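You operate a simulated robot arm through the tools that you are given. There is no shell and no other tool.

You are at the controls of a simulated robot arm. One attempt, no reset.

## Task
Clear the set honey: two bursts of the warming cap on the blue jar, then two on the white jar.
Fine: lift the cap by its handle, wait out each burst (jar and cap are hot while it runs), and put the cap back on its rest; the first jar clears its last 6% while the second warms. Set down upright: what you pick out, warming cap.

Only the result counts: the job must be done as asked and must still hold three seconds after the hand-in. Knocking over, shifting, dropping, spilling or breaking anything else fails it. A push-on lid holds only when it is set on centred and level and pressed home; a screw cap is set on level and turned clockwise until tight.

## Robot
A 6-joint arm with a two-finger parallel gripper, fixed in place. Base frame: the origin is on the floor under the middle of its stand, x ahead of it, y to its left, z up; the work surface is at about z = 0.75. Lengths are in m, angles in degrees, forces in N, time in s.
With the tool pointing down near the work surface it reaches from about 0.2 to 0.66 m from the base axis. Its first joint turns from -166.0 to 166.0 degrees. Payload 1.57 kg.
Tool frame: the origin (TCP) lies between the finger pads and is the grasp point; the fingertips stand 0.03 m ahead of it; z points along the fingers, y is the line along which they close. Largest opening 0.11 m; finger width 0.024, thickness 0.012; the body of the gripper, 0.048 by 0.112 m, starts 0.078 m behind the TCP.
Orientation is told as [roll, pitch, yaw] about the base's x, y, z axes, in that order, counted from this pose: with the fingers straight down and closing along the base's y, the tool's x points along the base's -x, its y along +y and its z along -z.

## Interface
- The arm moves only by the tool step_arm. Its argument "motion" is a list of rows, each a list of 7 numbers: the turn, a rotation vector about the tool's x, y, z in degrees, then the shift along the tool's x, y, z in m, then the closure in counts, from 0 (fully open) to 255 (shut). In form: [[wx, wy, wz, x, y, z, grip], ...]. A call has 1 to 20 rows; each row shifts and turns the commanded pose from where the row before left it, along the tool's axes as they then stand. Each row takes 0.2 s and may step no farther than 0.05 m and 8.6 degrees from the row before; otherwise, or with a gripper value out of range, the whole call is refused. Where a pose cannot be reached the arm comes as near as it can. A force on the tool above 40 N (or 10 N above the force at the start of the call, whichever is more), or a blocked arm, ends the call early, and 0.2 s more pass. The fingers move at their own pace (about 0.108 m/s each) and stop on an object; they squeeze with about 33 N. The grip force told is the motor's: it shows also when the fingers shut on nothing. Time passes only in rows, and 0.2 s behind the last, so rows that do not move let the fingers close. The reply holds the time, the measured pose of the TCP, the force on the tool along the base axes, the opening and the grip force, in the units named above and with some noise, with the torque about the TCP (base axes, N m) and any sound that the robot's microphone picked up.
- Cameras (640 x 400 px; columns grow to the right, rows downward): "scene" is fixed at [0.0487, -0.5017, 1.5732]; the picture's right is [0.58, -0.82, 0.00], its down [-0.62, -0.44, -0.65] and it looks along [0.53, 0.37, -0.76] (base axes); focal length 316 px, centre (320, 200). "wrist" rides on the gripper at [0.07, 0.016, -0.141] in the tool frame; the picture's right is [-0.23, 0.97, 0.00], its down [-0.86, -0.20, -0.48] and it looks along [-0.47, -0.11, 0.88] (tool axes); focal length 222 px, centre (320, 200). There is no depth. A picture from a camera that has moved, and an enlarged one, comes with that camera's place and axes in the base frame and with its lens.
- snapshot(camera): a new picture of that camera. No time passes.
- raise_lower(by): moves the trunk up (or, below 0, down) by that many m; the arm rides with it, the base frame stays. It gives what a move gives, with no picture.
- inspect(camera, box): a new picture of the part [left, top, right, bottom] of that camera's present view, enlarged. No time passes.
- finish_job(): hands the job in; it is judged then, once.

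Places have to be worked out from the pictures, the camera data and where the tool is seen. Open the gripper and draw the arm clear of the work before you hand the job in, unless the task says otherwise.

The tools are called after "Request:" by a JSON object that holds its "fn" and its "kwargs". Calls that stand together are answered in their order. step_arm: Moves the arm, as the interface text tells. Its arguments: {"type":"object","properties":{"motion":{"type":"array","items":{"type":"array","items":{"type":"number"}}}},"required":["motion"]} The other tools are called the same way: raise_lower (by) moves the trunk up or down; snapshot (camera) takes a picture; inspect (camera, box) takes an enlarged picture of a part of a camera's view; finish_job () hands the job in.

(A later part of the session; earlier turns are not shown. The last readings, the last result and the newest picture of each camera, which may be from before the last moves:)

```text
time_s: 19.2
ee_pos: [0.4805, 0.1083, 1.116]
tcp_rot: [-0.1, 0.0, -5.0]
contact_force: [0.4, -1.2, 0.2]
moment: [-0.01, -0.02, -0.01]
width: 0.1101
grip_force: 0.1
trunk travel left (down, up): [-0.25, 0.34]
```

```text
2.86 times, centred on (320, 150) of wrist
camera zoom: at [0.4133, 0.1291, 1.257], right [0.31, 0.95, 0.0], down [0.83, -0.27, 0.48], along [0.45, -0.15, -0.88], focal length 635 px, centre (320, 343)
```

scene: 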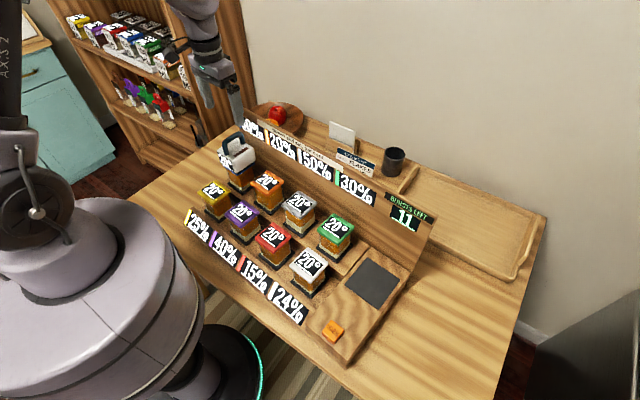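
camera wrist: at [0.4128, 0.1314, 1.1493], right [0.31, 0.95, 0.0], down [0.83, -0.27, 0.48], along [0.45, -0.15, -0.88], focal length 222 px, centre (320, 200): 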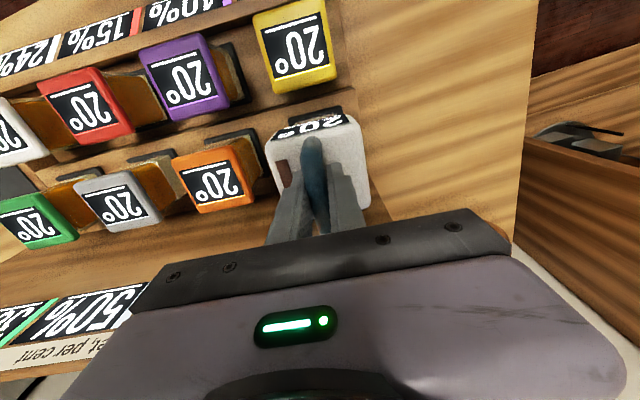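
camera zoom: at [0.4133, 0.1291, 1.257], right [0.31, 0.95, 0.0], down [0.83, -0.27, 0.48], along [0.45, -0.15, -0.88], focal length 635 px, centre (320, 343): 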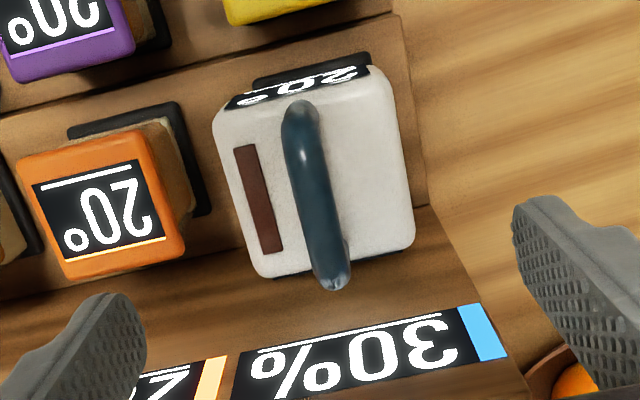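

The cap is on the blue jar and reads 20°; the fingers are clear. Next I close the gripper and travel at this height to above the WARM button, estimated at (0.260, -0.387), top z ≈ 0.85.

Request:
{"fn": "step_arm", "kwargs": {"motion": [[0, 0, 0, 0.0136, -0.0394, 0, 0], [0, 0, 0, 0.0136, -0.0394, 0, 255], [0, 0, 0, 0.0136, -0.0394, 0, 255], [0, 0, 0, 0.0136, -0.0394, 0, 255], [0, 0, 0, 0.0136, -0.0394, 0, 255], [0, 0, 0, 0.0136, -0.0394, 0, 255], [0, 0, 0, 0.0136, -0.0394, 0, 255], [0, 0, 0, 0.0136, -0.0394, 0, 255], [0, 0, 0, 0.0136, -0.0394, 0, 255], [0, 0, 0, 0.0136, -0.0394, 0, 255], [0, 0, 0, 0.0136, -0.0394, 0, 255], [0, 0, 0, 0.0136, -0.0394, 0, 255], [0, 0, 0, 0.0133, -0.0398, 0, 255], [0, 0, 0, 0, 0, 0, 255]]}}

Request:
{"fn": "snapshot", "kwargs": {"camera": "wrist"}}

Request:
{"fn": "snapshot", "kwargs": {"camera": "scene"}}

```text
time_s: 22.2
ee_pos: [0.2625, -0.3915, 1.1198]
tcp_rot: [0.0, 0.0, -5.0]
contact_force: [-1.0, 0.3, 0.3]
moment: [0.02, -0.01, 0.01]
width: 0.0001
grip_force: 21.3
trunk travel left (down, up): [-0.25, 0.34]
```

```text
taken
camera wrist: at [0.193, -0.3672, 1.2599], right [0.31, 0.95, 0.0], down [0.83, -0.27, 0.48], along [0.45, -0.15, -0.88], focal length 222 px, centre (320, 200)
```

wrist: 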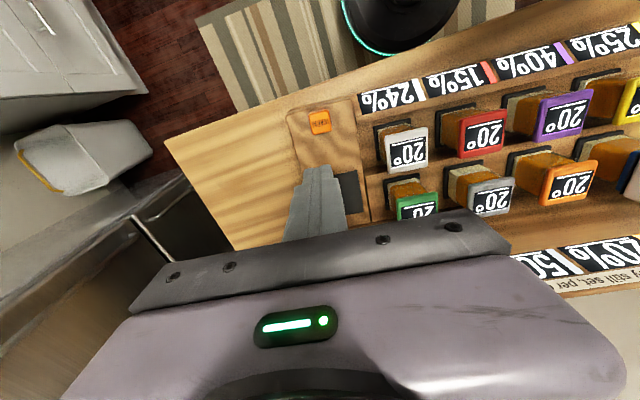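

```text
taken
```

scene: 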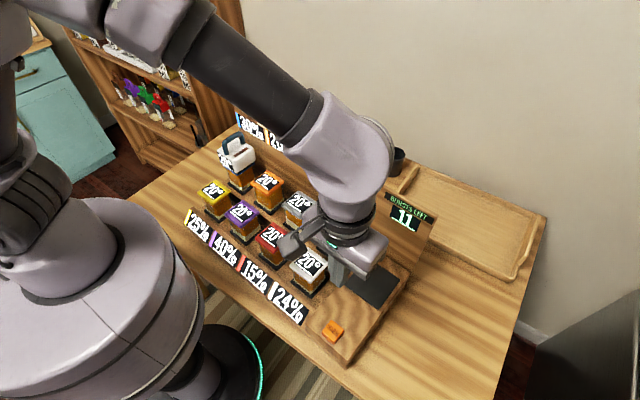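

The button shows near the tool axis in the wrist view; I zoom in to refine its place.

Request:
{"fn": "inspect", "kwargs": {"camera": "wrist", "box": [280, 95, 360, 155]}}

Request:
{"fn": "inspect", "kwargs": {"camera": "scene", "box": [310, 310, 360, 350]}}

```text
6.67 times, centred on (320, 125) of wrist
camera zoom: at [0.193, -0.3672, 1.2599], right [0.31, 0.95, 0.0], down [0.83, -0.27, 0.48], along [0.45, -0.15, -0.88], focal length 1481 px, centre (320, 700)
```

zoom: 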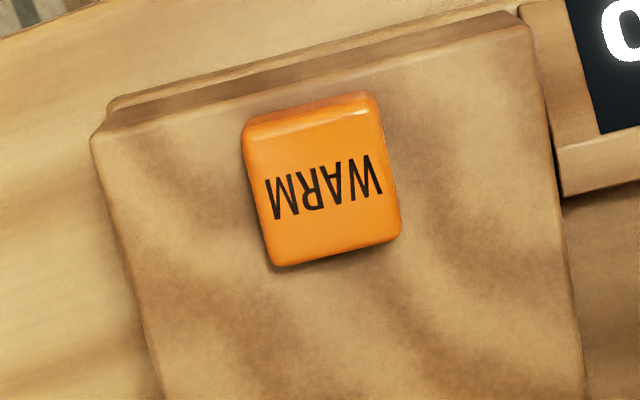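

```text
10.00 times, centred on (335, 330) of scene
camera zoom: at [0.0487, -0.5017, 1.5732], right [0.58, -0.82, 0.0], down [-0.62, -0.44, -0.65], along [0.53, 0.37, -0.76], focal length 3161 px, centre (170, -1100)
```

zoom: 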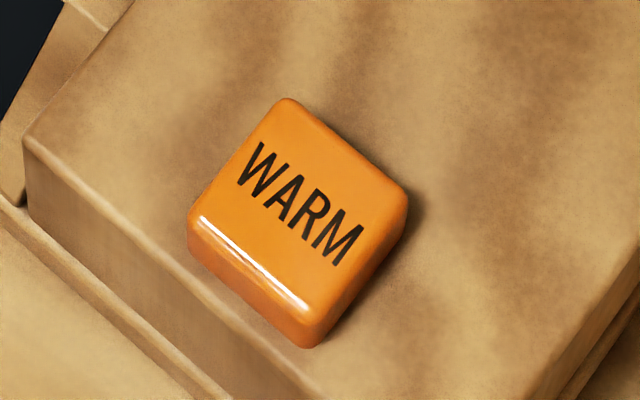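

Refined: button top centre at (0.2585, -0.388), z ≈ 0.845. I correct a few mm and descend to just above it.

Request:
{"fn": "step_arm", "kwargs": {"motion": [[0, 0, 0, 0.0037, 0.0017, 0.04, 255], [0, 0, 0, 0, 0, 0.045, 255], [0, 0, 0, 0, 0, 0.045, 255], [0, 0, 0, 0, 0, 0.045, 255], [0, 0, 0, 0, 0, 0.03, 255], [0, 0, 0, 0, 0, 0, 255]]}}

Request:
{"fn": "inspect", "kwargs": {"camera": "wrist", "box": [270, 110, 370, 210]}}

Request:
{"fn": "inspect", "kwargs": {"camera": "scene", "box": [290, 280, 370, 350]}}

```text
time_s: 23.6
ee_pos: [0.2556, -0.3877, 0.914]
tcp_rot: [0.0, 0.0, -5.0]
contact_force: [-0.6, 0.2, 0.0]
moment: [-0.01, -0.03, 0.0]
width: 0.0001
grip_force: 21.0
trunk travel left (down, up): [-0.25, 0.34]
```

```text
4.00 times, centred on (320, 160) of wrist
camera zoom: at [0.1886, -0.3649, 1.0536], right [0.31, 0.95, 0.0], down [0.83, -0.27, 0.48], along [0.45, -0.15, -0.88], focal length 888 px, centre (320, 360)
```

zoom: 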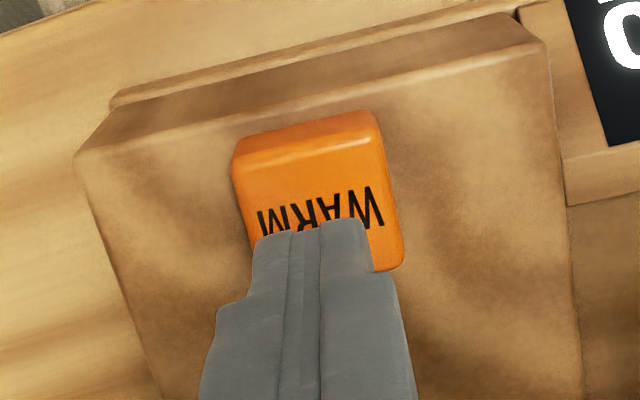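

```text
5.71 times, centred on (330, 315) of scene
camera zoom: at [0.0487, -0.5017, 1.5732], right [0.58, -0.82, 0.0], down [-0.62, -0.44, -0.65], along [0.53, 0.37, -0.76], focal length 1806 px, centre (263, -457)
```

zoom: 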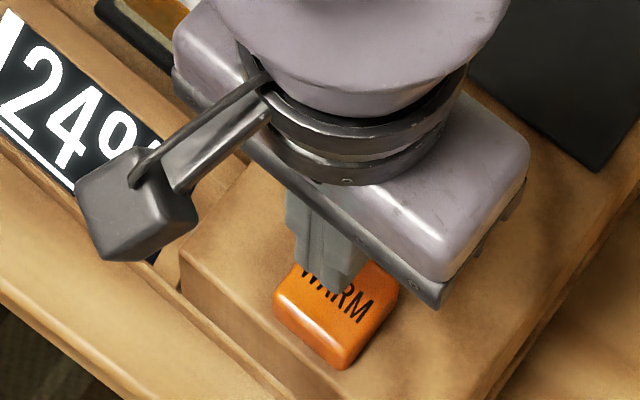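

The fingertips are right above the button. I lower most of the gap, then feel for it in small steps.

Request:
{"fn": "step_arm", "kwargs": {"motion": [[0, 0, 0, 0, 0, 0.015, 255], [0, 0, 0, 0, 0, 0.01, 255], [0, 0, 0, 0, 0, 0, 255]]}}

Request:
{"fn": "inspect", "kwargs": {"camera": "scene", "box": [290, 280, 370, 350]}}

```text
time_s: 24.4
ee_pos: [0.2571, -0.387, 0.8873]
tcp_rot: [0.0, 0.0, -5.0]
contact_force: [1.4, 0.1, -0.1]
moment: [-0.06, 0.0, 0.01]
width: 0.0002
grip_force: 20.7
trunk travel left (down, up): [-0.25, 0.34]
```

```text
5.71 times, centred on (330, 315) of scene
camera zoom: at [0.0487, -0.5017, 1.5732], right [0.58, -0.82, 0.0], down [-0.62, -0.44, -0.65], along [0.53, 0.37, -0.76], focal length 1806 px, centre (263, -457)
```

zoom: 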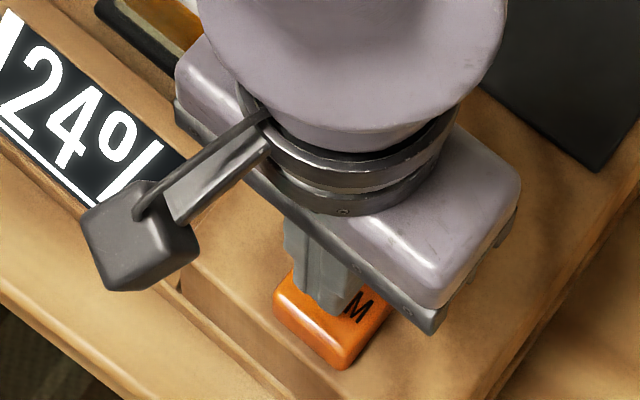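

Not touching yet (tips at about z 0.857). I step down slowly.

Request:
{"fn": "step_arm", "kwargs": {"motion": [[0, 0, 0, 0, 0, 0.003, 255], [0, 0, 0, 0, 0, 0.003, 255], [0, 0, 0, 0, 0, 0, 255]]}}

Request:
{"fn": "snapshot", "kwargs": {"camera": "scene"}}

```text
time_s: 25.2
ee_pos: [0.2567, -0.3876, 0.8824]
tcp_rot: [-0.1, 0.0, -5.0]
contact_force: [0.0, 0.3, -0.1]
moment: [-0.01, 0.02, 0.01]
width: 0.0
grip_force: 21.6
trunk travel left (down, up): [-0.25, 0.34]
```

```text
taken
```

scene: 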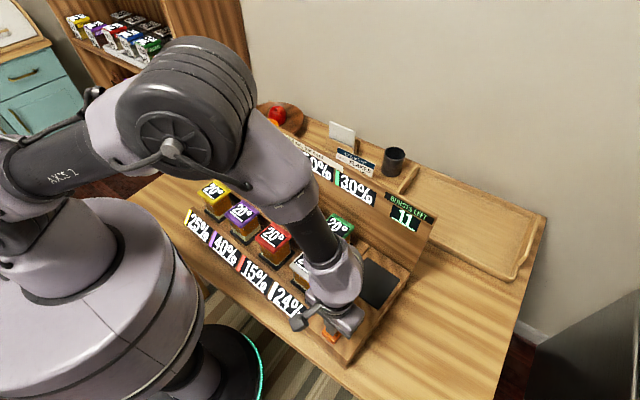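

Bursts left still 11 and no contact. I keep stepping down 2 mm at a time.

Request:
{"fn": "step_arm", "kwargs": {"motion": [[0, 0, 0, 0, 0, 0.002, 255], [0, 0, 0, 0, 0, 0.002, 255], [0, 0, 0, 0, 0, 0, 255]]}}

Request:
{"fn": "inspect", "kwargs": {"camera": "scene", "box": [360, 180, 440, 240]}}

```text
time_s: 26.0
ee_pos: [0.257, -0.3861, 0.8782]
tcp_rot: [0.0, 0.0, -5.0]
contact_force: [0.2, -0.4, -0.5]
moment: [-0.04, 0.0, 0.02]
width: 0.0001
grip_force: 21.8
trunk travel left (down, up): [-0.25, 0.34]
```

```text
6.67 times, centred on (400, 210) of scene
camera zoom: at [0.0487, -0.5017, 1.5732], right [0.58, -0.82, 0.0], down [-0.62, -0.44, -0.65], along [0.53, 0.37, -0.76], focal length 2107 px, centre (-213, 133)
```

zoom: 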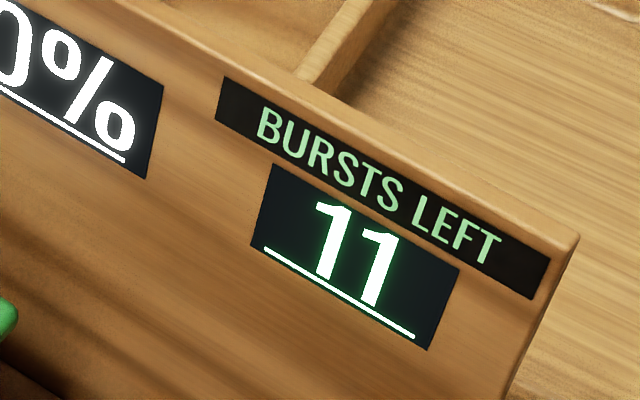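

No contact yet at tip z ≈ 0.848; continuing down in 2 mm steps.

Request:
{"fn": "step_arm", "kwargs": {"motion": [[0, 0, 0, 0, 0, 0.002, 255], [0, 0, 0, 0, 0, 0.002, 255], [0, 0, 0, 0, 0, 0, 255]]}}

Request:
{"fn": "inspect", "kwargs": {"camera": "scene", "box": [360, 180, 440, 240]}}

Request:
{"fn": "inspect", "kwargs": {"camera": "wrist", "box": [270, 130, 370, 210]}}

```text
time_s: 26.8
ee_pos: [0.2558, -0.3889, 0.8738]
tcp_rot: [0.0, 0.0, -5.1]
contact_force: [0.4, -1.1, 1.4]
moment: [-0.01, 0.01, 0.02]
width: 0.0001
grip_force: 21.5
trunk travel left (down, up): [-0.25, 0.34]
```

```text
6.67 times, centred on (400, 210) of scene
camera zoom: at [0.0487, -0.5017, 1.5732], right [0.58, -0.82, 0.0], down [-0.62, -0.44, -0.65], along [0.53, 0.37, -0.76], focal length 2107 px, centre (-213, 133)
```

zoom: 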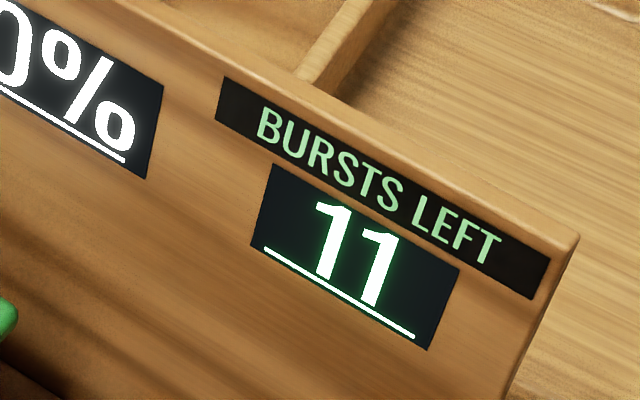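

```text
5.00 times, centred on (320, 170) of wrist
camera zoom: at [0.1881, -0.366, 1.0143], right [0.31, 0.95, 0.0], down [0.83, -0.27, 0.48], along [0.45, -0.15, -0.88], focal length 1111 px, centre (320, 350)
```

zoom: 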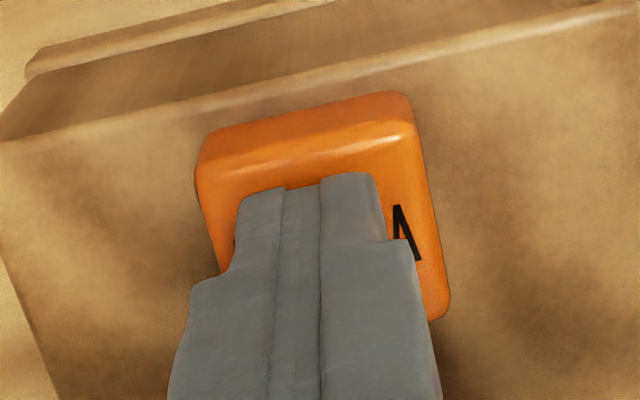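

A hint of contact at tip z ≈ 0.844. I press a little further, then release upward only once the counter reacts.

Request:
{"fn": "step_arm", "kwargs": {"motion": [[0, 0, 0, 0, 0, 0.002, 255], [0, 0, 0, 0, 0, 0, 255]]}}

Request:
{"fn": "inspect", "kwargs": {"camera": "scene", "box": [360, 180, 440, 240]}}

```text
time_s: 27.4
ee_pos: [0.2561, -0.388, 0.8706]
tcp_rot: [0.0, 0.0, -4.9]
contact_force: [0.2, -1.4, 1.7]
moment: [-0.03, -0.01, 0.02]
width: 0.0
grip_force: 21.2
trunk travel left (down, up): [-0.25, 0.34]
```

```text
6.67 times, centred on (400, 210) of scene
camera zoom: at [0.0487, -0.5017, 1.5732], right [0.58, -0.82, 0.0], down [-0.62, -0.44, -0.65], along [0.53, 0.37, -0.76], focal length 2107 px, centre (-213, 133)
```

zoom: 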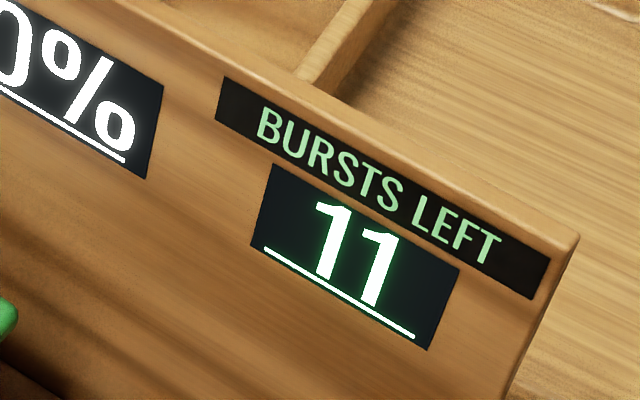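

Still 11; light spring force of about 2 N. I press another 2 mm.

Request:
{"fn": "step_arm", "kwargs": {"motion": [[0, 0, 0, 0, 0, 0.002, 255], [0, 0, 0, 0, 0, 0, 255]]}}

Request:
{"fn": "inspect", "kwargs": {"camera": "scene", "box": [360, 180, 440, 240]}}

```text
time_s: 28.0
ee_pos: [0.2555, -0.3883, 0.8687]
tcp_rot: [0.0, 0.1, -5.0]
contact_force: [2.3, -1.1, 3.3]
moment: [-0.04, -0.08, -0.05]
width: 0.0004
grip_force: 21.3
trunk travel left (down, up): [-0.25, 0.34]
heard: click
```

```text
6.67 times, centred on (400, 210) of scene
camera zoom: at [0.0487, -0.5017, 1.5732], right [0.58, -0.82, 0.0], down [-0.62, -0.44, -0.65], along [0.53, 0.37, -0.76], focal length 2107 px, centre (-213, 133)
```

zoom: 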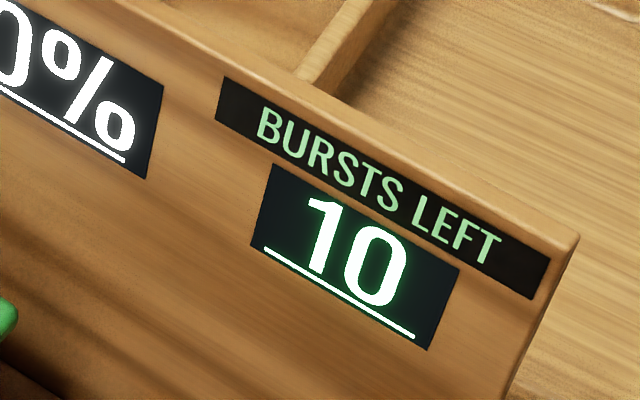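

Click heard and the counter went to 10: the first burst is running. I lift off the button and rise so the scene camera can see the blue jar again.

Request:
{"fn": "step_arm", "kwargs": {"motion": [[0, 0, 0, 0, 0, -0.01, 255], [0, 0, 0, 0, 0, -0.02, 255], [0, 0, 0, 0, 0, 0, 255]]}}

Request:
{"fn": "snapshot", "kwargs": {"camera": "scene"}}

Request:
{"fn": "snapshot", "kwargs": {"camera": "wrist"}}

```text
time_s: 28.8
ee_pos: [0.2554, -0.3876, 0.8987]
tcp_rot: [-0.1, 0.0, -5.0]
contact_force: [-0.5, -0.4, 0.4]
moment: [-0.01, -0.02, 0.04]
width: 0.0
grip_force: 21.1
trunk travel left (down, up): [-0.25, 0.34]
```

```text
taken
```

scene: 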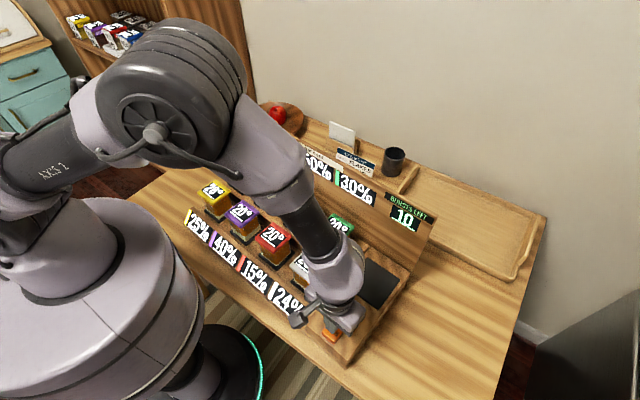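

```text
taken
camera wrist: at [0.1875, -0.3655, 1.0404], right [0.31, 0.95, 0.0], down [0.83, -0.27, 0.48], along [0.45, -0.15, -0.88], focal length 222 px, centre (320, 200)
```

wrist: 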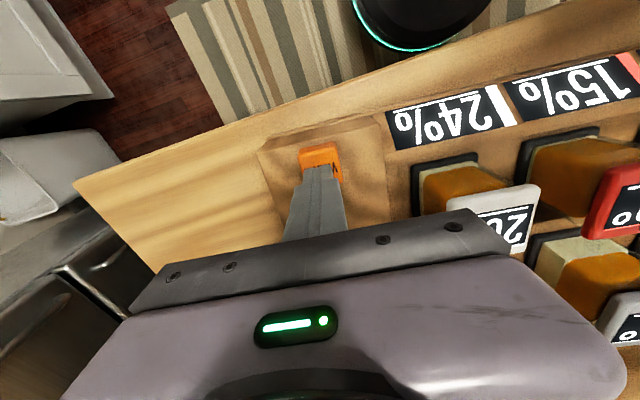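

The forearm still hides the blue jar; I rise back to z ≈ 1.12, from which the cap was visible.

Request:
{"fn": "step_arm", "kwargs": {"motion": [[0, 0, 0, 0, 0, -0.045, 255], [0, 0, 0, 0, 0, -0.045, 255], [0, 0, 0, 0, 0, -0.045, 255], [0, 0, 0, 0, 0, -0.045, 255], [0, 0, 0, 0, 0, -0.04, 255], [0, 0, 0, 0, 0, 0, 255]]}}

Request:
{"fn": "snapshot", "kwargs": {"camera": "scene"}}

Request:
{"fn": "inspect", "kwargs": {"camera": "scene", "box": [200, 110, 300, 190]}}

```text
time_s: 30.2
ee_pos: [0.2569, -0.3865, 1.12]
tcp_rot: [0.0, -0.1, -5.0]
contact_force: [0.8, 1.2, -0.5]
moment: [0.0, -0.01, -0.01]
width: 0.0
grip_force: 21.0
trunk travel left (down, up): [-0.25, 0.34]
```

```text
taken
```

scene: 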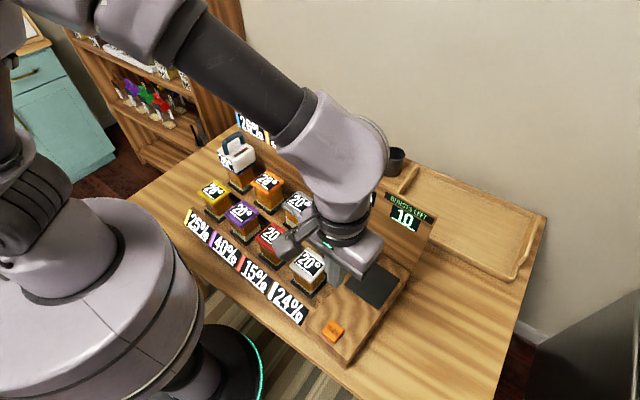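

```text
5.00 times, centred on (250, 150) of scene
camera zoom: at [0.0487, -0.5017, 1.5732], right [0.58, -0.82, 0.0], down [-0.62, -0.44, -0.65], along [0.53, 0.37, -0.76], focal length 1580 px, centre (670, 450)
```

zoom: 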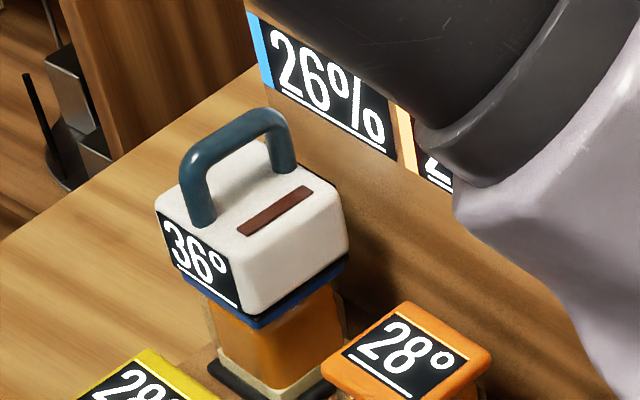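

The burst is working: blue shows 36° and 26% still set (neighbours slightly warm too). I wait here without moving and watch it.

Request:
{"fn": "step_arm", "kwargs": {"motion": [[0, 0, 0, 0, 0, 0, 255], [0, 0, 0, 0, 0, 0, 255], [0, 0, 0, 0, 0, 0, 255], [0, 0, 0, 0, 0, 0, 255], [0, 0, 0, 0, 0, 0, 255], [0, 0, 0, 0, 0, 0, 255], [0, 0, 0, 0, 0, 0, 255], [0, 0, 0, 0, 0, 0, 255], [0, 0, 0, 0, 0, 0, 255]]}}

Request:
{"fn": "inspect", "kwargs": {"camera": "scene", "box": [200, 110, 300, 190]}}

Request:
{"fn": "inspect", "kwargs": {"camera": "scene", "box": [360, 180, 440, 240]}}

```text
time_s: 32.2
ee_pos: [0.2571, -0.3865, 1.121]
tcp_rot: [0.0, 0.0, -5.1]
contact_force: [-0.7, -0.1, -0.8]
moment: [0.01, 0.0, 0.0]
width: 0.0
grip_force: 21.2
trunk travel left (down, up): [-0.25, 0.34]
```

```text
5.00 times, centred on (250, 150) of scene
camera zoom: at [0.0487, -0.5017, 1.5732], right [0.58, -0.82, 0.0], down [-0.62, -0.44, -0.65], along [0.53, 0.37, -0.76], focal length 1580 px, centre (670, 450)
```

zoom: 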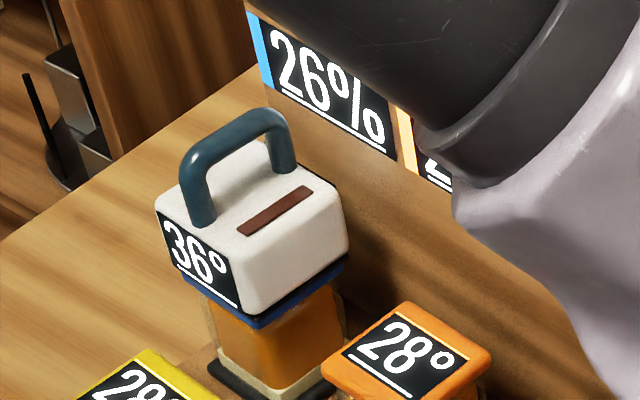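

```text
6.67 times, centred on (400, 210) of scene
camera zoom: at [0.0487, -0.5017, 1.5732], right [0.58, -0.82, 0.0], down [-0.62, -0.44, -0.65], along [0.53, 0.37, -0.76], focal length 2107 px, centre (-213, 133)
```

zoom: 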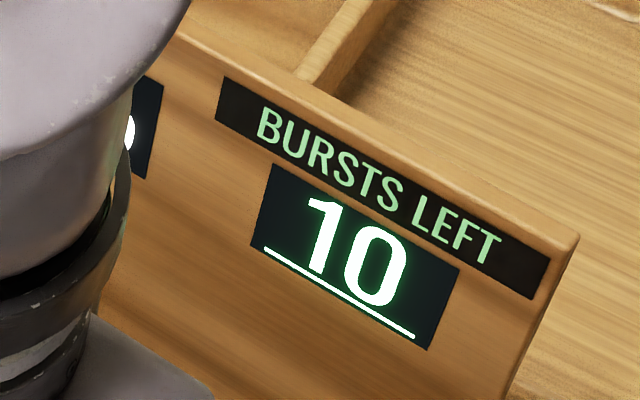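

Values are steady at 36° / 26%, but no end-of-burst sound has been heard. I keep waiting and watch for a change.

Request:
{"fn": "step_arm", "kwargs": {"motion": [[0, 0, 0, 0, 0, 0, 255], [0, 0, 0, 0, 0, 0, 255], [0, 0, 0, 0, 0, 0, 255], [0, 0, 0, 0, 0, 0, 255], [0, 0, 0, 0, 0, 0, 255], [0, 0, 0, 0, 0, 0, 255], [0, 0, 0, 0, 0, 0, 255], [0, 0, 0, 0, 0, 0, 255], [0, 0, 0, 0, 0, 0, 255], [0, 0, 0, 0, 0, 0, 255]]}}

Request:
{"fn": "snapshot", "kwargs": {"camera": "scene"}}

Request:
{"fn": "inspect", "kwargs": {"camera": "scene", "box": [200, 110, 300, 190]}}

```text
time_s: 34.4
ee_pos: [0.2567, -0.3855, 1.1208]
tcp_rot: [0.1, 0.0, -5.1]
contact_force: [-0.1, 0.4, 0.4]
moment: [0.02, 0.01, -0.01]
width: 0.0001
grip_force: 21.7
trunk travel left (down, up): [-0.25, 0.34]
```

```text
taken
```

scene: 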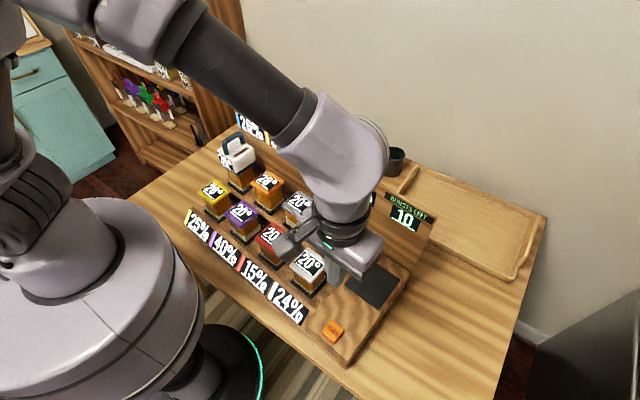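

```text
5.00 times, centred on (250, 150) of scene
camera zoom: at [0.0487, -0.5017, 1.5732], right [0.58, -0.82, 0.0], down [-0.62, -0.44, -0.65], along [0.53, 0.37, -0.76], focal length 1580 px, centre (670, 450)
```

zoom: 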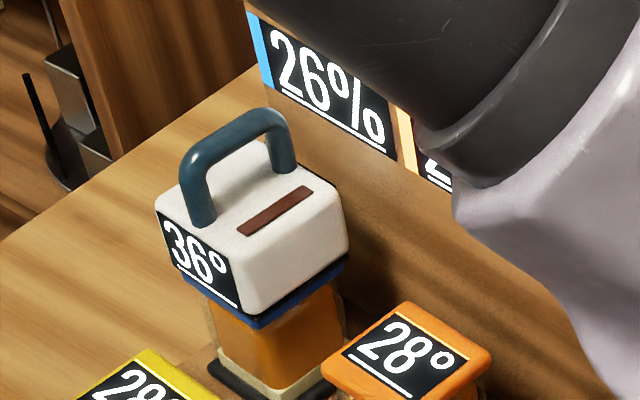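

Steady for over four seconds with the cap's strip dark, so the first burst has run out. I go down to the button for the second burst on blue, stopping just above it first.

Request:
{"fn": "step_arm", "kwargs": {"motion": [[0, 0, 0, 0, 0, 0.045, 255], [0, 0, 0, 0, 0, 0.045, 255], [0, 0, 0, 0, 0, 0.045, 255], [0, 0, 0, 0, 0, 0.045, 255], [0, 0, 0, 0, 0, 0.04, 255], [0, 0, 0, 0, 0, 0.015, 255], [0, 0, 0, 0, 0, 0, 255]]}}

Request:
{"fn": "snapshot", "kwargs": {"camera": "scene"}}

```text
time_s: 36.0
ee_pos: [0.2575, -0.3876, 0.884]
tcp_rot: [0.0, 0.0, -4.9]
contact_force: [0.6, -0.2, 0.1]
moment: [0.0, -0.01, -0.01]
width: 0.0001
grip_force: 21.5
trunk travel left (down, up): [-0.25, 0.34]
```

```text
taken
```

scene: 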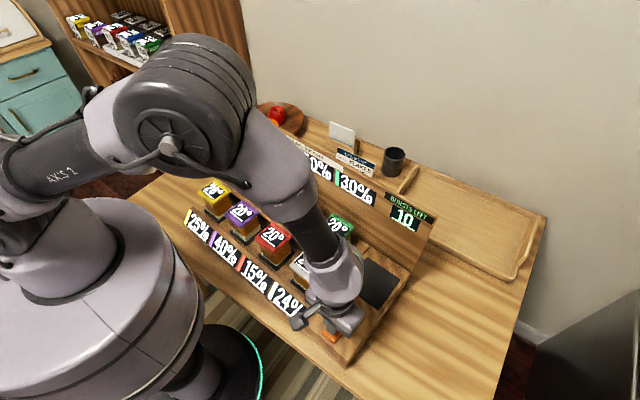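

Counter still 10 and yellow steady. I press the button once, down to the earlier click depth.

Request:
{"fn": "step_arm", "kwargs": {"motion": [[0, 0, 0, 0, 0, 0.006, 255], [0, 0, 0, 0, 0, 0.004, 255], [0, 0, 0, 0, 0, 0.003, 255], [0, 0, 0, 0, 0, 0.002, 255], [0, 0, 0, 0, 0, 0, 255]]}}

Request:
{"fn": "snapshot", "kwargs": {"camera": "scene"}}

Request:
{"fn": "inspect", "kwargs": {"camera": "scene", "box": [180, 170, 280, 250]}}

```text
time_s: 37.2
ee_pos: [0.2568, -0.3865, 0.8698]
tcp_rot: [0.0, 0.0, -5.1]
contact_force: [1.7, 0.1, 4.4]
moment: [0.0, -0.08, 0.03]
width: 0.0
grip_force: 21.1
trunk travel left (down, up): [-0.25, 0.34]
heard: click
```

```text
taken
```

scene: 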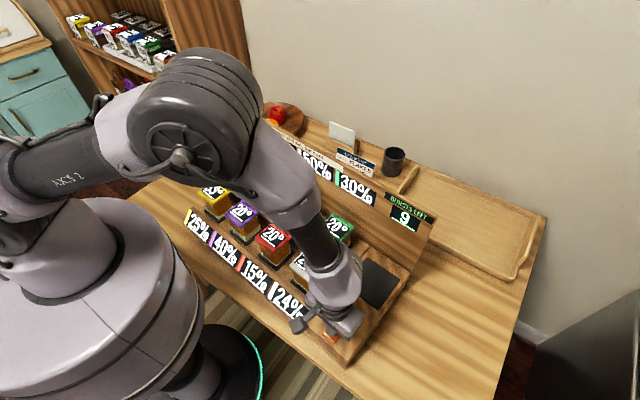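

```text
5.00 times, centred on (230, 210) of scene
camera zoom: at [0.0487, -0.5017, 1.5732], right [0.58, -0.82, 0.0], down [-0.62, -0.44, -0.65], along [0.53, 0.37, -0.76], focal length 1580 px, centre (770, 150)
```

zoom: 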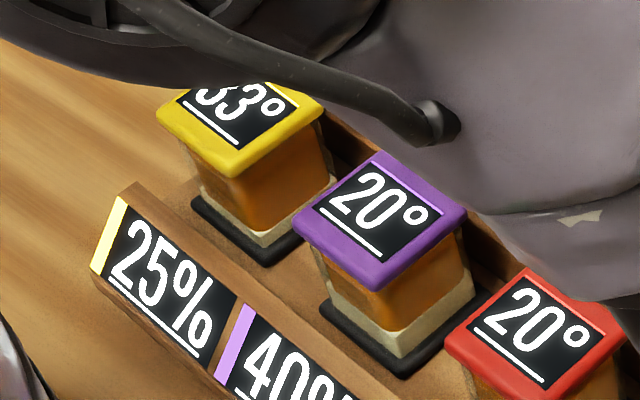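

Second burst started (counter 9, yellow passing 33°). I lift off and rise to watch the blue jar.

Request:
{"fn": "step_arm", "kwargs": {"motion": [[0, 0, 0, 0, 0, -0.015, 255], [0, 0, 0, 0, 0, -0.045, 255], [0, 0, 0, 0, 0, -0.045, 255], [0, 0, 0, 0, 0, -0.045, 255], [0, 0, 0, 0, 0, -0.05, 255], [0, 0, 0, 0, 0, -0.05, 255]]}}

Request:
{"fn": "inspect", "kwargs": {"camera": "scene", "box": [200, 110, 300, 190]}}

Request:
{"fn": "inspect", "kwargs": {"camera": "scene", "box": [180, 170, 280, 250]}}

```text
time_s: 38.6
ee_pos: [0.2569, -0.3867, 1.1174]
tcp_rot: [0.0, 0.0, -5.0]
contact_force: [0.4, -0.5, 0.8]
moment: [-0.02, 0.02, -0.03]
width: 0.0
grip_force: 21.3
trunk travel left (down, up): [-0.25, 0.34]
```

```text
5.00 times, centred on (250, 150) of scene
camera zoom: at [0.0487, -0.5017, 1.5732], right [0.58, -0.82, 0.0], down [-0.62, -0.44, -0.65], along [0.53, 0.37, -0.76], focal length 1580 px, centre (670, 450)
```

zoom: 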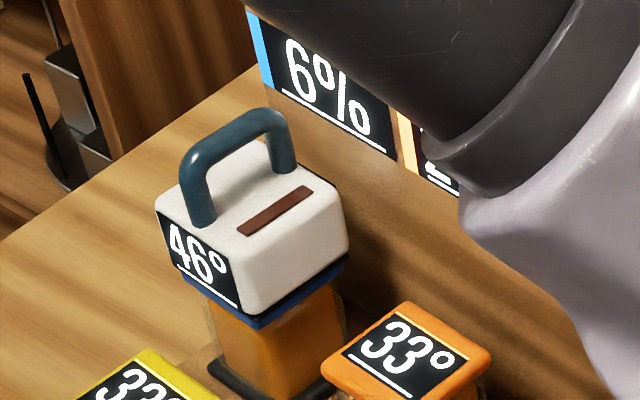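

```text
5.00 times, centred on (230, 210) of scene
camera zoom: at [0.0487, -0.5017, 1.5732], right [0.58, -0.82, 0.0], down [-0.62, -0.44, -0.65], along [0.53, 0.37, -0.76], focal length 1580 px, centre (770, 150)
```

zoom: 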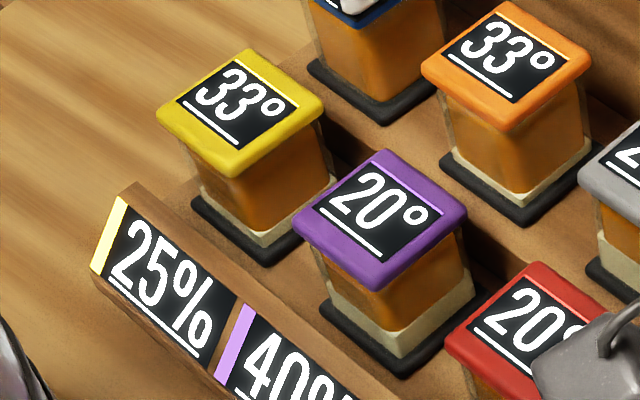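

Blue now reads 46° and 6% set, just as foretold. I look closely at the cap for any sign that the burst is still running, and wait.

Request:
{"fn": "inspect", "kwargs": {"camera": "scene", "box": [225, 125, 265, 175]}}

Request:
{"fn": "step_arm", "kwargs": {"motion": [[0, 0, 0, 0, 0, 0, 255], [0, 0, 0, 0, 0, 0, 255], [0, 0, 0, 0, 0, 0, 255], [0, 0, 0, 0, 0, 0, 255], [0, 0, 0, 0, 0, 0, 255], [0, 0, 0, 0, 0, 0, 255], [0, 0, 0, 0, 0, 0, 255], [0, 0, 0, 0, 0, 0, 255], [0, 0, 0, 0, 0, 0, 255], [0, 0, 0, 0, 0, 0, 255]]}}

Request:
{"fn": "inspect", "kwargs": {"camera": "scene", "box": [225, 125, 265, 175]}}

```text
8.00 times, centred on (245, 150) of scene
camera zoom: at [0.0487, -0.5017, 1.5732], right [0.58, -0.82, 0.0], down [-0.62, -0.44, -0.65], along [0.53, 0.37, -0.76], focal length 2529 px, centre (920, 600)
```

zoom: 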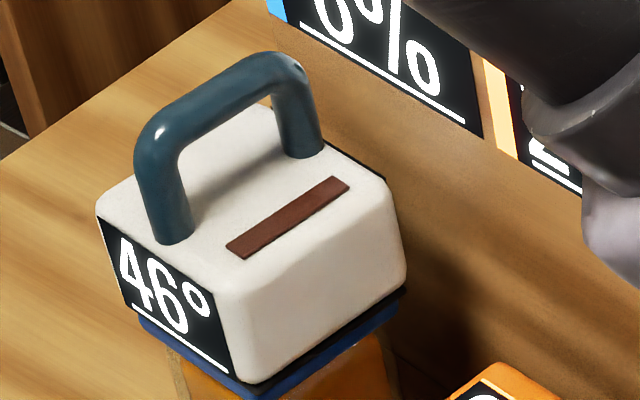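

```text
time_s: 40.8
ee_pos: [0.2575, -0.3865, 1.1165]
tcp_rot: [0.1, 0.0, -5.0]
contact_force: [-0.1, 0.6, 0.4]
moment: [0.0, -0.03, -0.01]
width: 0.0001
grip_force: 21.3
trunk travel left (down, up): [-0.25, 0.34]
```

```text
8.00 times, centred on (245, 150) of scene
camera zoom: at [0.0487, -0.5017, 1.5732], right [0.58, -0.82, 0.0], down [-0.62, -0.44, -0.65], along [0.53, 0.37, -0.76], focal length 2529 px, centre (920, 600)
```

zoom: 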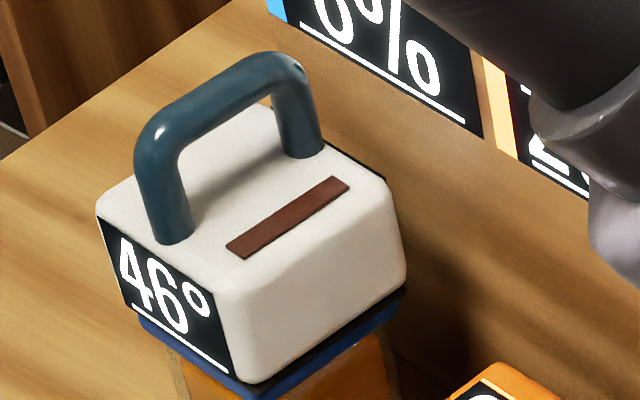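

Everything is steady over 3.6 s, the strip is dark: the burst has run out. I travel back above the cap on the blue jar with the fingers opening on the way.

Request:
{"fn": "step_arm", "kwargs": {"motion": [[0, 0, 0, -0.0139, 0.0393, 0, 255], [0, 0, 0, -0.0139, 0.0393, 0, 255], [0, 0, 0, -0.0139, 0.0393, 0, 255], [0, 0, 0, -0.0139, 0.0393, 0, 255], [0, 0, 0, -0.0139, 0.0393, 0, 255], [0, 0, 0, -0.0139, 0.0393, 0, 0], [0, 0, 0, -0.0139, 0.0393, 0, 0], [0, 0, 0, -0.0139, 0.0393, 0, 0], [0, 0, 0, -0.0139, 0.0393, 0, 0], [0, 0, 0, -0.0139, 0.0393, 0, 0], [0, 0, 0, -0.0139, 0.0393, 0, 0], [0, 0, 0, -0.0139, 0.0393, 0, 0], [0, 0, 0, -0.0134, 0.0393, 0, 0], [0, 0, 0, 0, 0, 0, 0]]}}

Request:
{"fn": "snapshot", "kwargs": {"camera": "scene"}}

Request:
{"fn": "inspect", "kwargs": {"camera": "wrist", "box": [240, 80, 400, 220]}}

```text
time_s: 43.8
ee_pos: [0.4794, 0.1045, 1.1217]
tcp_rot: [0.1, 0.0, -5.0]
contact_force: [0.1, -1.0, 0.0]
moment: [0.02, -0.01, -0.04]
width: 0.1104
grip_force: 0.0
trunk travel left (down, up): [-0.25, 0.34]
```

```text
taken
```

scene: 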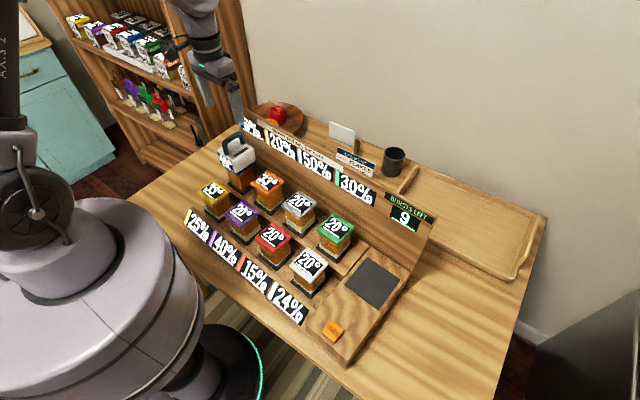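

```text
2.86 times, centred on (320, 150) of wrist
camera zoom: at [0.4119, 0.1262, 1.2628], right [0.31, 0.95, 0.0], down [0.83, -0.27, 0.48], along [0.45, -0.15, -0.88], focal length 635 px, centre (320, 343)
```

zoom: 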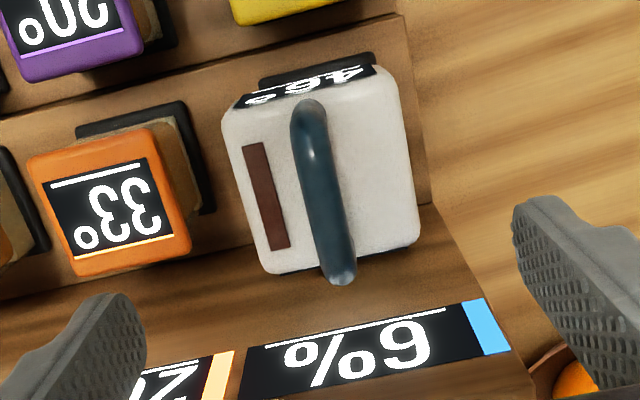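

The cap is untouched on the blue jar and the handle lies in the tool's closing plane. I descend over it.

Request:
{"fn": "step_arm", "kwargs": {"motion": [[0, 0, 0, 0, 0, 0.035, 0], [0, 0, 0, 0, 0, 0.035, 0], [0, 0, 0, 0, 0, 0.025, 0], [0, 0, 0, 0, 0, 0.01, 0], [0, 0, 0, 0, 0, 0, 0]]}}

Request:
{"fn": "inspect", "kwargs": {"camera": "wrist", "box": [240, 110, 400, 230]}}

Request:
{"fn": "inspect", "kwargs": {"camera": "scene", "box": [200, 110, 300, 190]}}

```text
time_s: 45.0
ee_pos: [0.4796, 0.1042, 1.0154]
tcp_rot: [-0.1, 0.0, -5.0]
contact_force: [-0.7, 0.2, 0.1]
moment: [0.0, 0.0, 0.02]
width: 0.1101
grip_force: 0.0
trunk travel left (down, up): [-0.25, 0.34]
```

```text
3.33 times, centred on (320, 170) of wrist
camera zoom: at [0.4115, 0.1267, 1.1556], right [0.31, 0.95, 0.0], down [0.83, -0.27, 0.48], along [0.45, -0.15, -0.88], focal length 740 px, centre (320, 300)
```

zoom: 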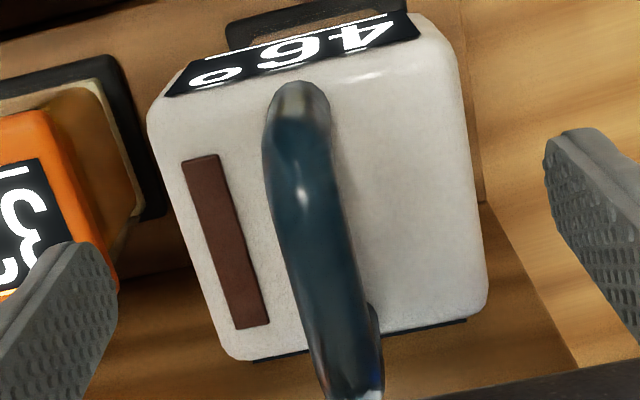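

```text
5.00 times, centred on (250, 150) of scene
camera zoom: at [0.0487, -0.5017, 1.5732], right [0.58, -0.82, 0.0], down [-0.62, -0.44, -0.65], along [0.53, 0.37, -0.76], focal length 1580 px, centre (670, 450)
```

zoom: 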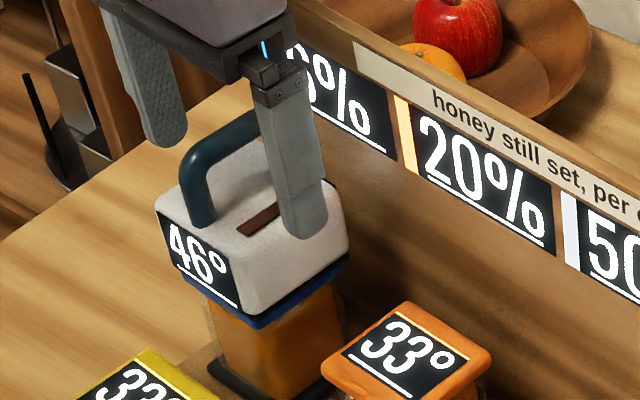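

The handle is centred between the fingers. I lower the last 8 mm and close on it.

Request:
{"fn": "step_arm", "kwargs": {"motion": [[0, 0, 0, 0, 0, 0.008, 0], [0, 0, 0, 0, 0, 0, 0], [0, 0, 0, 0, 0, 0, 255], [0, 0, 0, 0, 0, 0, 255], [0, 0, 0, 0, 0, 0, 255], [0, 0, 0, 0, 0, 0, 255]]}}

Request:
{"fn": "inspect", "kwargs": {"camera": "scene", "box": [200, 110, 300, 190]}}

```text
time_s: 46.4
ee_pos: [0.48, 0.1058, 1.0075]
tcp_rot: [0.1, 0.0, -5.0]
contact_force: [-0.6, 2.0, 1.5]
moment: [0.03, 0.04, 0.0]
width: 0.0146
grip_force: 30.6
trunk travel left (down, up): [-0.25, 0.34]
```

```text
5.00 times, centred on (250, 150) of scene
camera zoom: at [0.0487, -0.5017, 1.5732], right [0.58, -0.82, 0.0], down [-0.62, -0.44, -0.65], along [0.53, 0.37, -0.76], focal length 1580 px, centre (670, 450)
```

zoom: 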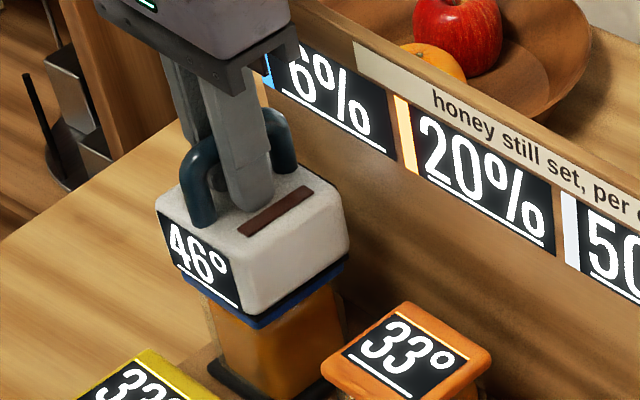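

Handle gripped again. I lift straight up slowly to about z = 1.11.

Request:
{"fn": "step_arm", "kwargs": {"motion": [[0, 0, 0, 0, 0, -0.008, 255], [0, 0, 0, 0, 0, -0.015, 255], [0, 0, 0, 0, 0, -0.03, 255], [0, 0, 0, 0, 0, -0.03, 255], [0, 0, 0, 0, 0, -0.022, 255], [0, 0, 0, 0, 0, 0, 255]]}}

Request:
{"fn": "snapshot", "kwargs": {"camera": "scene"}}

Request:
{"fn": "snapshot", "kwargs": {"camera": "wrist"}}

```text
time_s: 47.8
ee_pos: [0.4787, 0.104, 1.1106]
tcp_rot: [-0.1, 0.0, -5.0]
contact_force: [-0.4, 0.1, -3.2]
moment: [0.01, 0.0, 0.02]
width: 0.0145
grip_force: 30.3
trunk travel left (down, up): [-0.25, 0.34]
```

```text
taken
```

scene: 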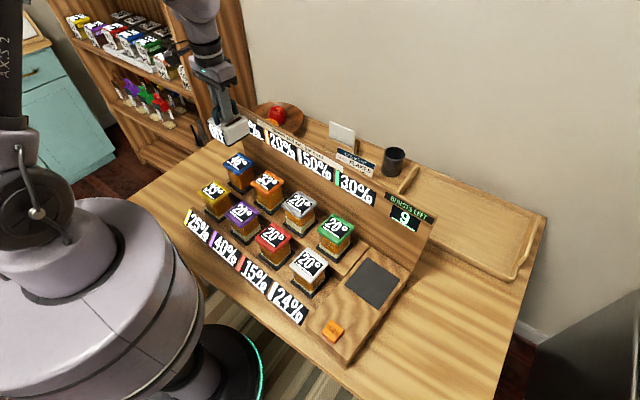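

```text
taken
camera wrist: at [0.4112, 0.1265, 1.252], right [0.31, 0.95, 0.0], down [0.83, -0.27, 0.48], along [0.45, -0.15, -0.88], focal length 222 px, centre (320, 200)
```

wrist: 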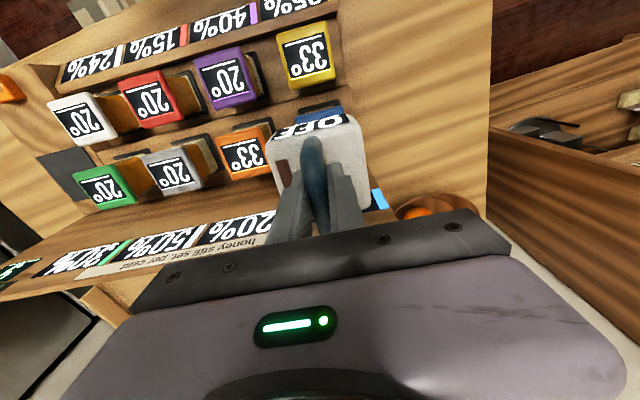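

The cap is off and the blue jar stayed put. I carry it toward the white jar, stopping beside it for a clear wrist view of the white lid (estimated at (0.346, -0.257, 0.883)).

Request:
{"fn": "step_arm", "kwargs": {"motion": [[0, 0, 0, 0.0151, -0.0322, 0, 255], [0, 0, 0, 0.0151, -0.0322, 0, 255], [0, 0, 0, 0.0151, -0.0322, 0, 255], [0, 0, 0, 0.0151, -0.0322, 0, 255], [0, 0, 0, 0.0151, -0.0322, 0, 255], [0, 0, 0, 0.0151, -0.0322, 0, 255], [0, 0, 0, 0.0151, -0.0322, 0, 255], [0, 0, 0, 0.0151, -0.0322, 0, 255], [0, 0, 0, 0, 0, 0, 255]]}}

Request:
{"fn": "snapshot", "kwargs": {"camera": "wrist"}}

Request:
{"fn": "snapshot", "kwargs": {"camera": "scene"}}

```text
time_s: 49.8
ee_pos: [0.3373, -0.1409, 1.1122]
tcp_rot: [-0.1, 0.0, -5.0]
contact_force: [0.4, 0.2, -3.8]
moment: [0.02, 0.0, -0.01]
width: 0.0143
grip_force: 30.4
trunk travel left (down, up): [-0.25, 0.34]
```

```text
taken
camera wrist: at [0.2695, -0.1191, 1.2528], right [0.31, 0.95, 0.0], down [0.83, -0.27, 0.48], along [0.45, -0.15, -0.88], focal length 222 px, centre (320, 200)
```

wrist: 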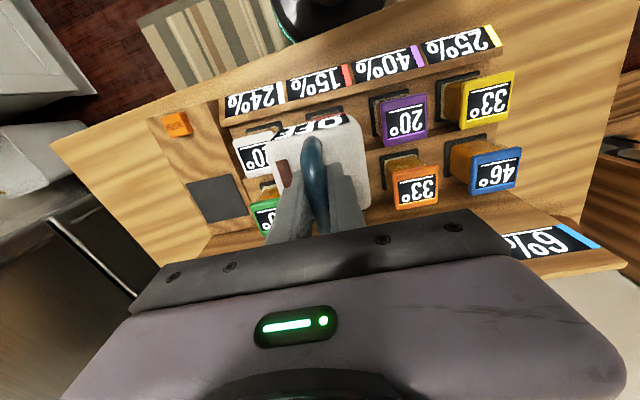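

```text
taken
```

scene: 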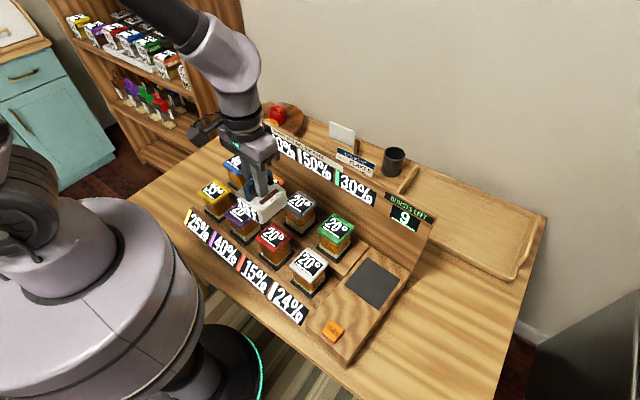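

The white lid is partly hidden by the cap; I shift 3.5 cm in +y for a full view.

Request:
{"fn": "step_arm", "kwargs": {"motion": [[0, 0, 0, 0, 0.035, 0, 255], [0, 0, 0, 0, 0, 0, 255], [0, 0, 0, 0, 0, 0, 255]]}}

Request:
{"fn": "inspect", "kwargs": {"camera": "wrist", "box": [180, 90, 300, 190]}}

Request:
{"fn": "inspect", "kwargs": {"camera": "scene", "box": [280, 240, 340, 300]}}

```text
time_s: 50.6
ee_pos: [0.3407, -0.1054, 1.1129]
tcp_rot: [0.0, -0.1, -5.0]
contact_force: [0.2, 0.3, -3.4]
moment: [0.0, 0.01, -0.04]
width: 0.0146
grip_force: 31.2
trunk travel left (down, up): [-0.25, 0.34]
```

```text
4.00 times, centred on (240, 140) of wrist
camera zoom: at [0.2728, -0.0835, 1.2533], right [0.31, 0.95, 0.0], down [0.83, -0.27, 0.48], along [0.45, -0.15, -0.88], focal length 888 px, centre (640, 440)
```

zoom: 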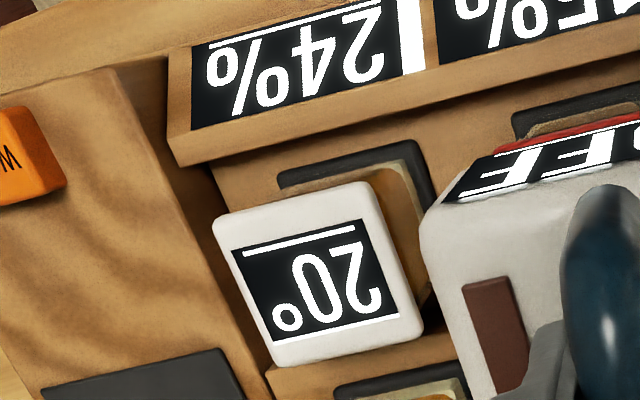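

```text
6.67 times, centred on (310, 270) of scene
camera zoom: at [0.0487, -0.5017, 1.5732], right [0.58, -0.82, 0.0], down [-0.62, -0.44, -0.65], along [0.53, 0.37, -0.76], focal length 2107 px, centre (387, -267)
```

zoom: 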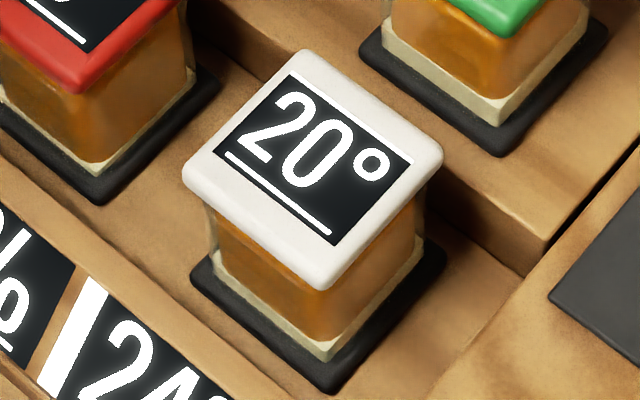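

From all views the white lid's top centre fits best at (0.346, -0.256, 0.873). I move the cap above it and lower to about 3 cm of clearance (expected landing at TCP z ≈ 0.966).

Request:
{"fn": "step_arm", "kwargs": {"motion": [[0, 0, 0, -0.0036, -0.0373, 0, 255], [0, 0, 0, -0.0036, -0.0373, 0, 255], [0, 0, 0, -0.0036, -0.0373, 0, 255], [0, 0, 0, -0.0038, -0.0374, 0, 255], [0, 0, 0, 0, 0, 0.04, 255], [0, 0, 0, 0, 0, 0.04, 255], [0, 0, 0, 0, 0, 0.035, 255], [0, 0, 0, 0, 0, 0, 255]]}}

Request:
{"fn": "inspect", "kwargs": {"camera": "scene", "box": [270, 220, 350, 300]}}

Request:
{"fn": "snapshot", "kwargs": {"camera": "wrist"}}

Request:
{"fn": "snapshot", "kwargs": {"camera": "scene"}}

```text
time_s: 52.4
ee_pos: [0.3418, -0.2552, 0.9963]
tcp_rot: [0.0, 0.0, -5.0]
contact_force: [-0.1, 0.4, -3.0]
moment: [-0.02, 0.04, -0.03]
width: 0.0144
grip_force: 30.7
trunk travel left (down, up): [-0.25, 0.34]
```

```text
5.00 times, centred on (310, 260) of scene
camera zoom: at [0.0487, -0.5017, 1.5732], right [0.58, -0.82, 0.0], down [-0.62, -0.44, -0.65], along [0.53, 0.37, -0.76], focal length 1580 px, centre (370, -100)
```

zoom: 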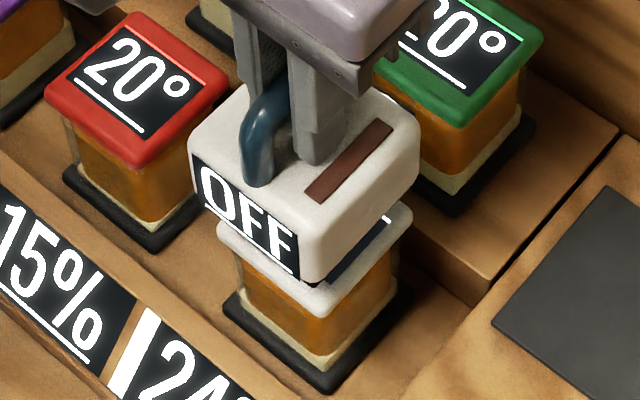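

```text
taken
camera wrist: at [0.2733, -0.2335, 1.1378], right [0.31, 0.95, 0.0], down [0.83, -0.27, 0.48], along [0.45, -0.15, -0.88], focal length 222 px, centre (320, 200)
```

wrist: 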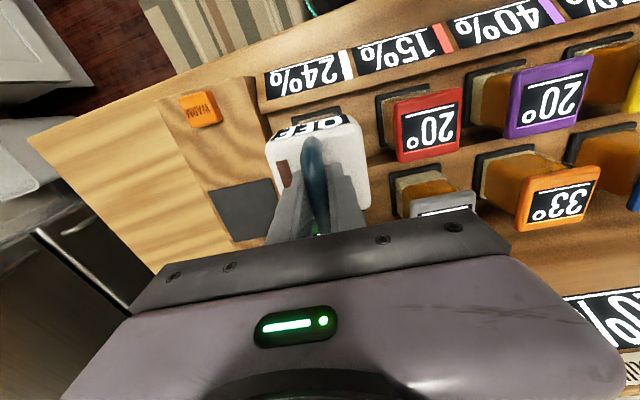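

```text
taken
```

scene: 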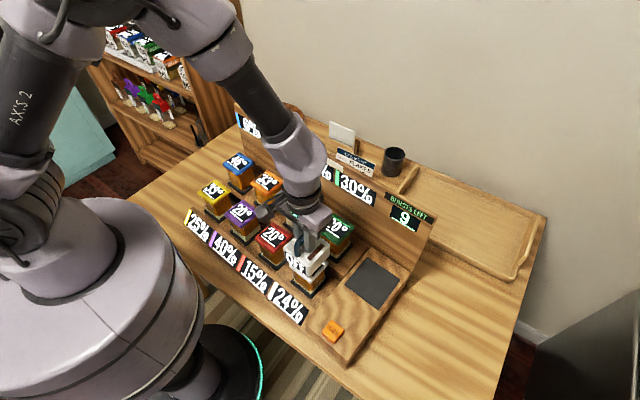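

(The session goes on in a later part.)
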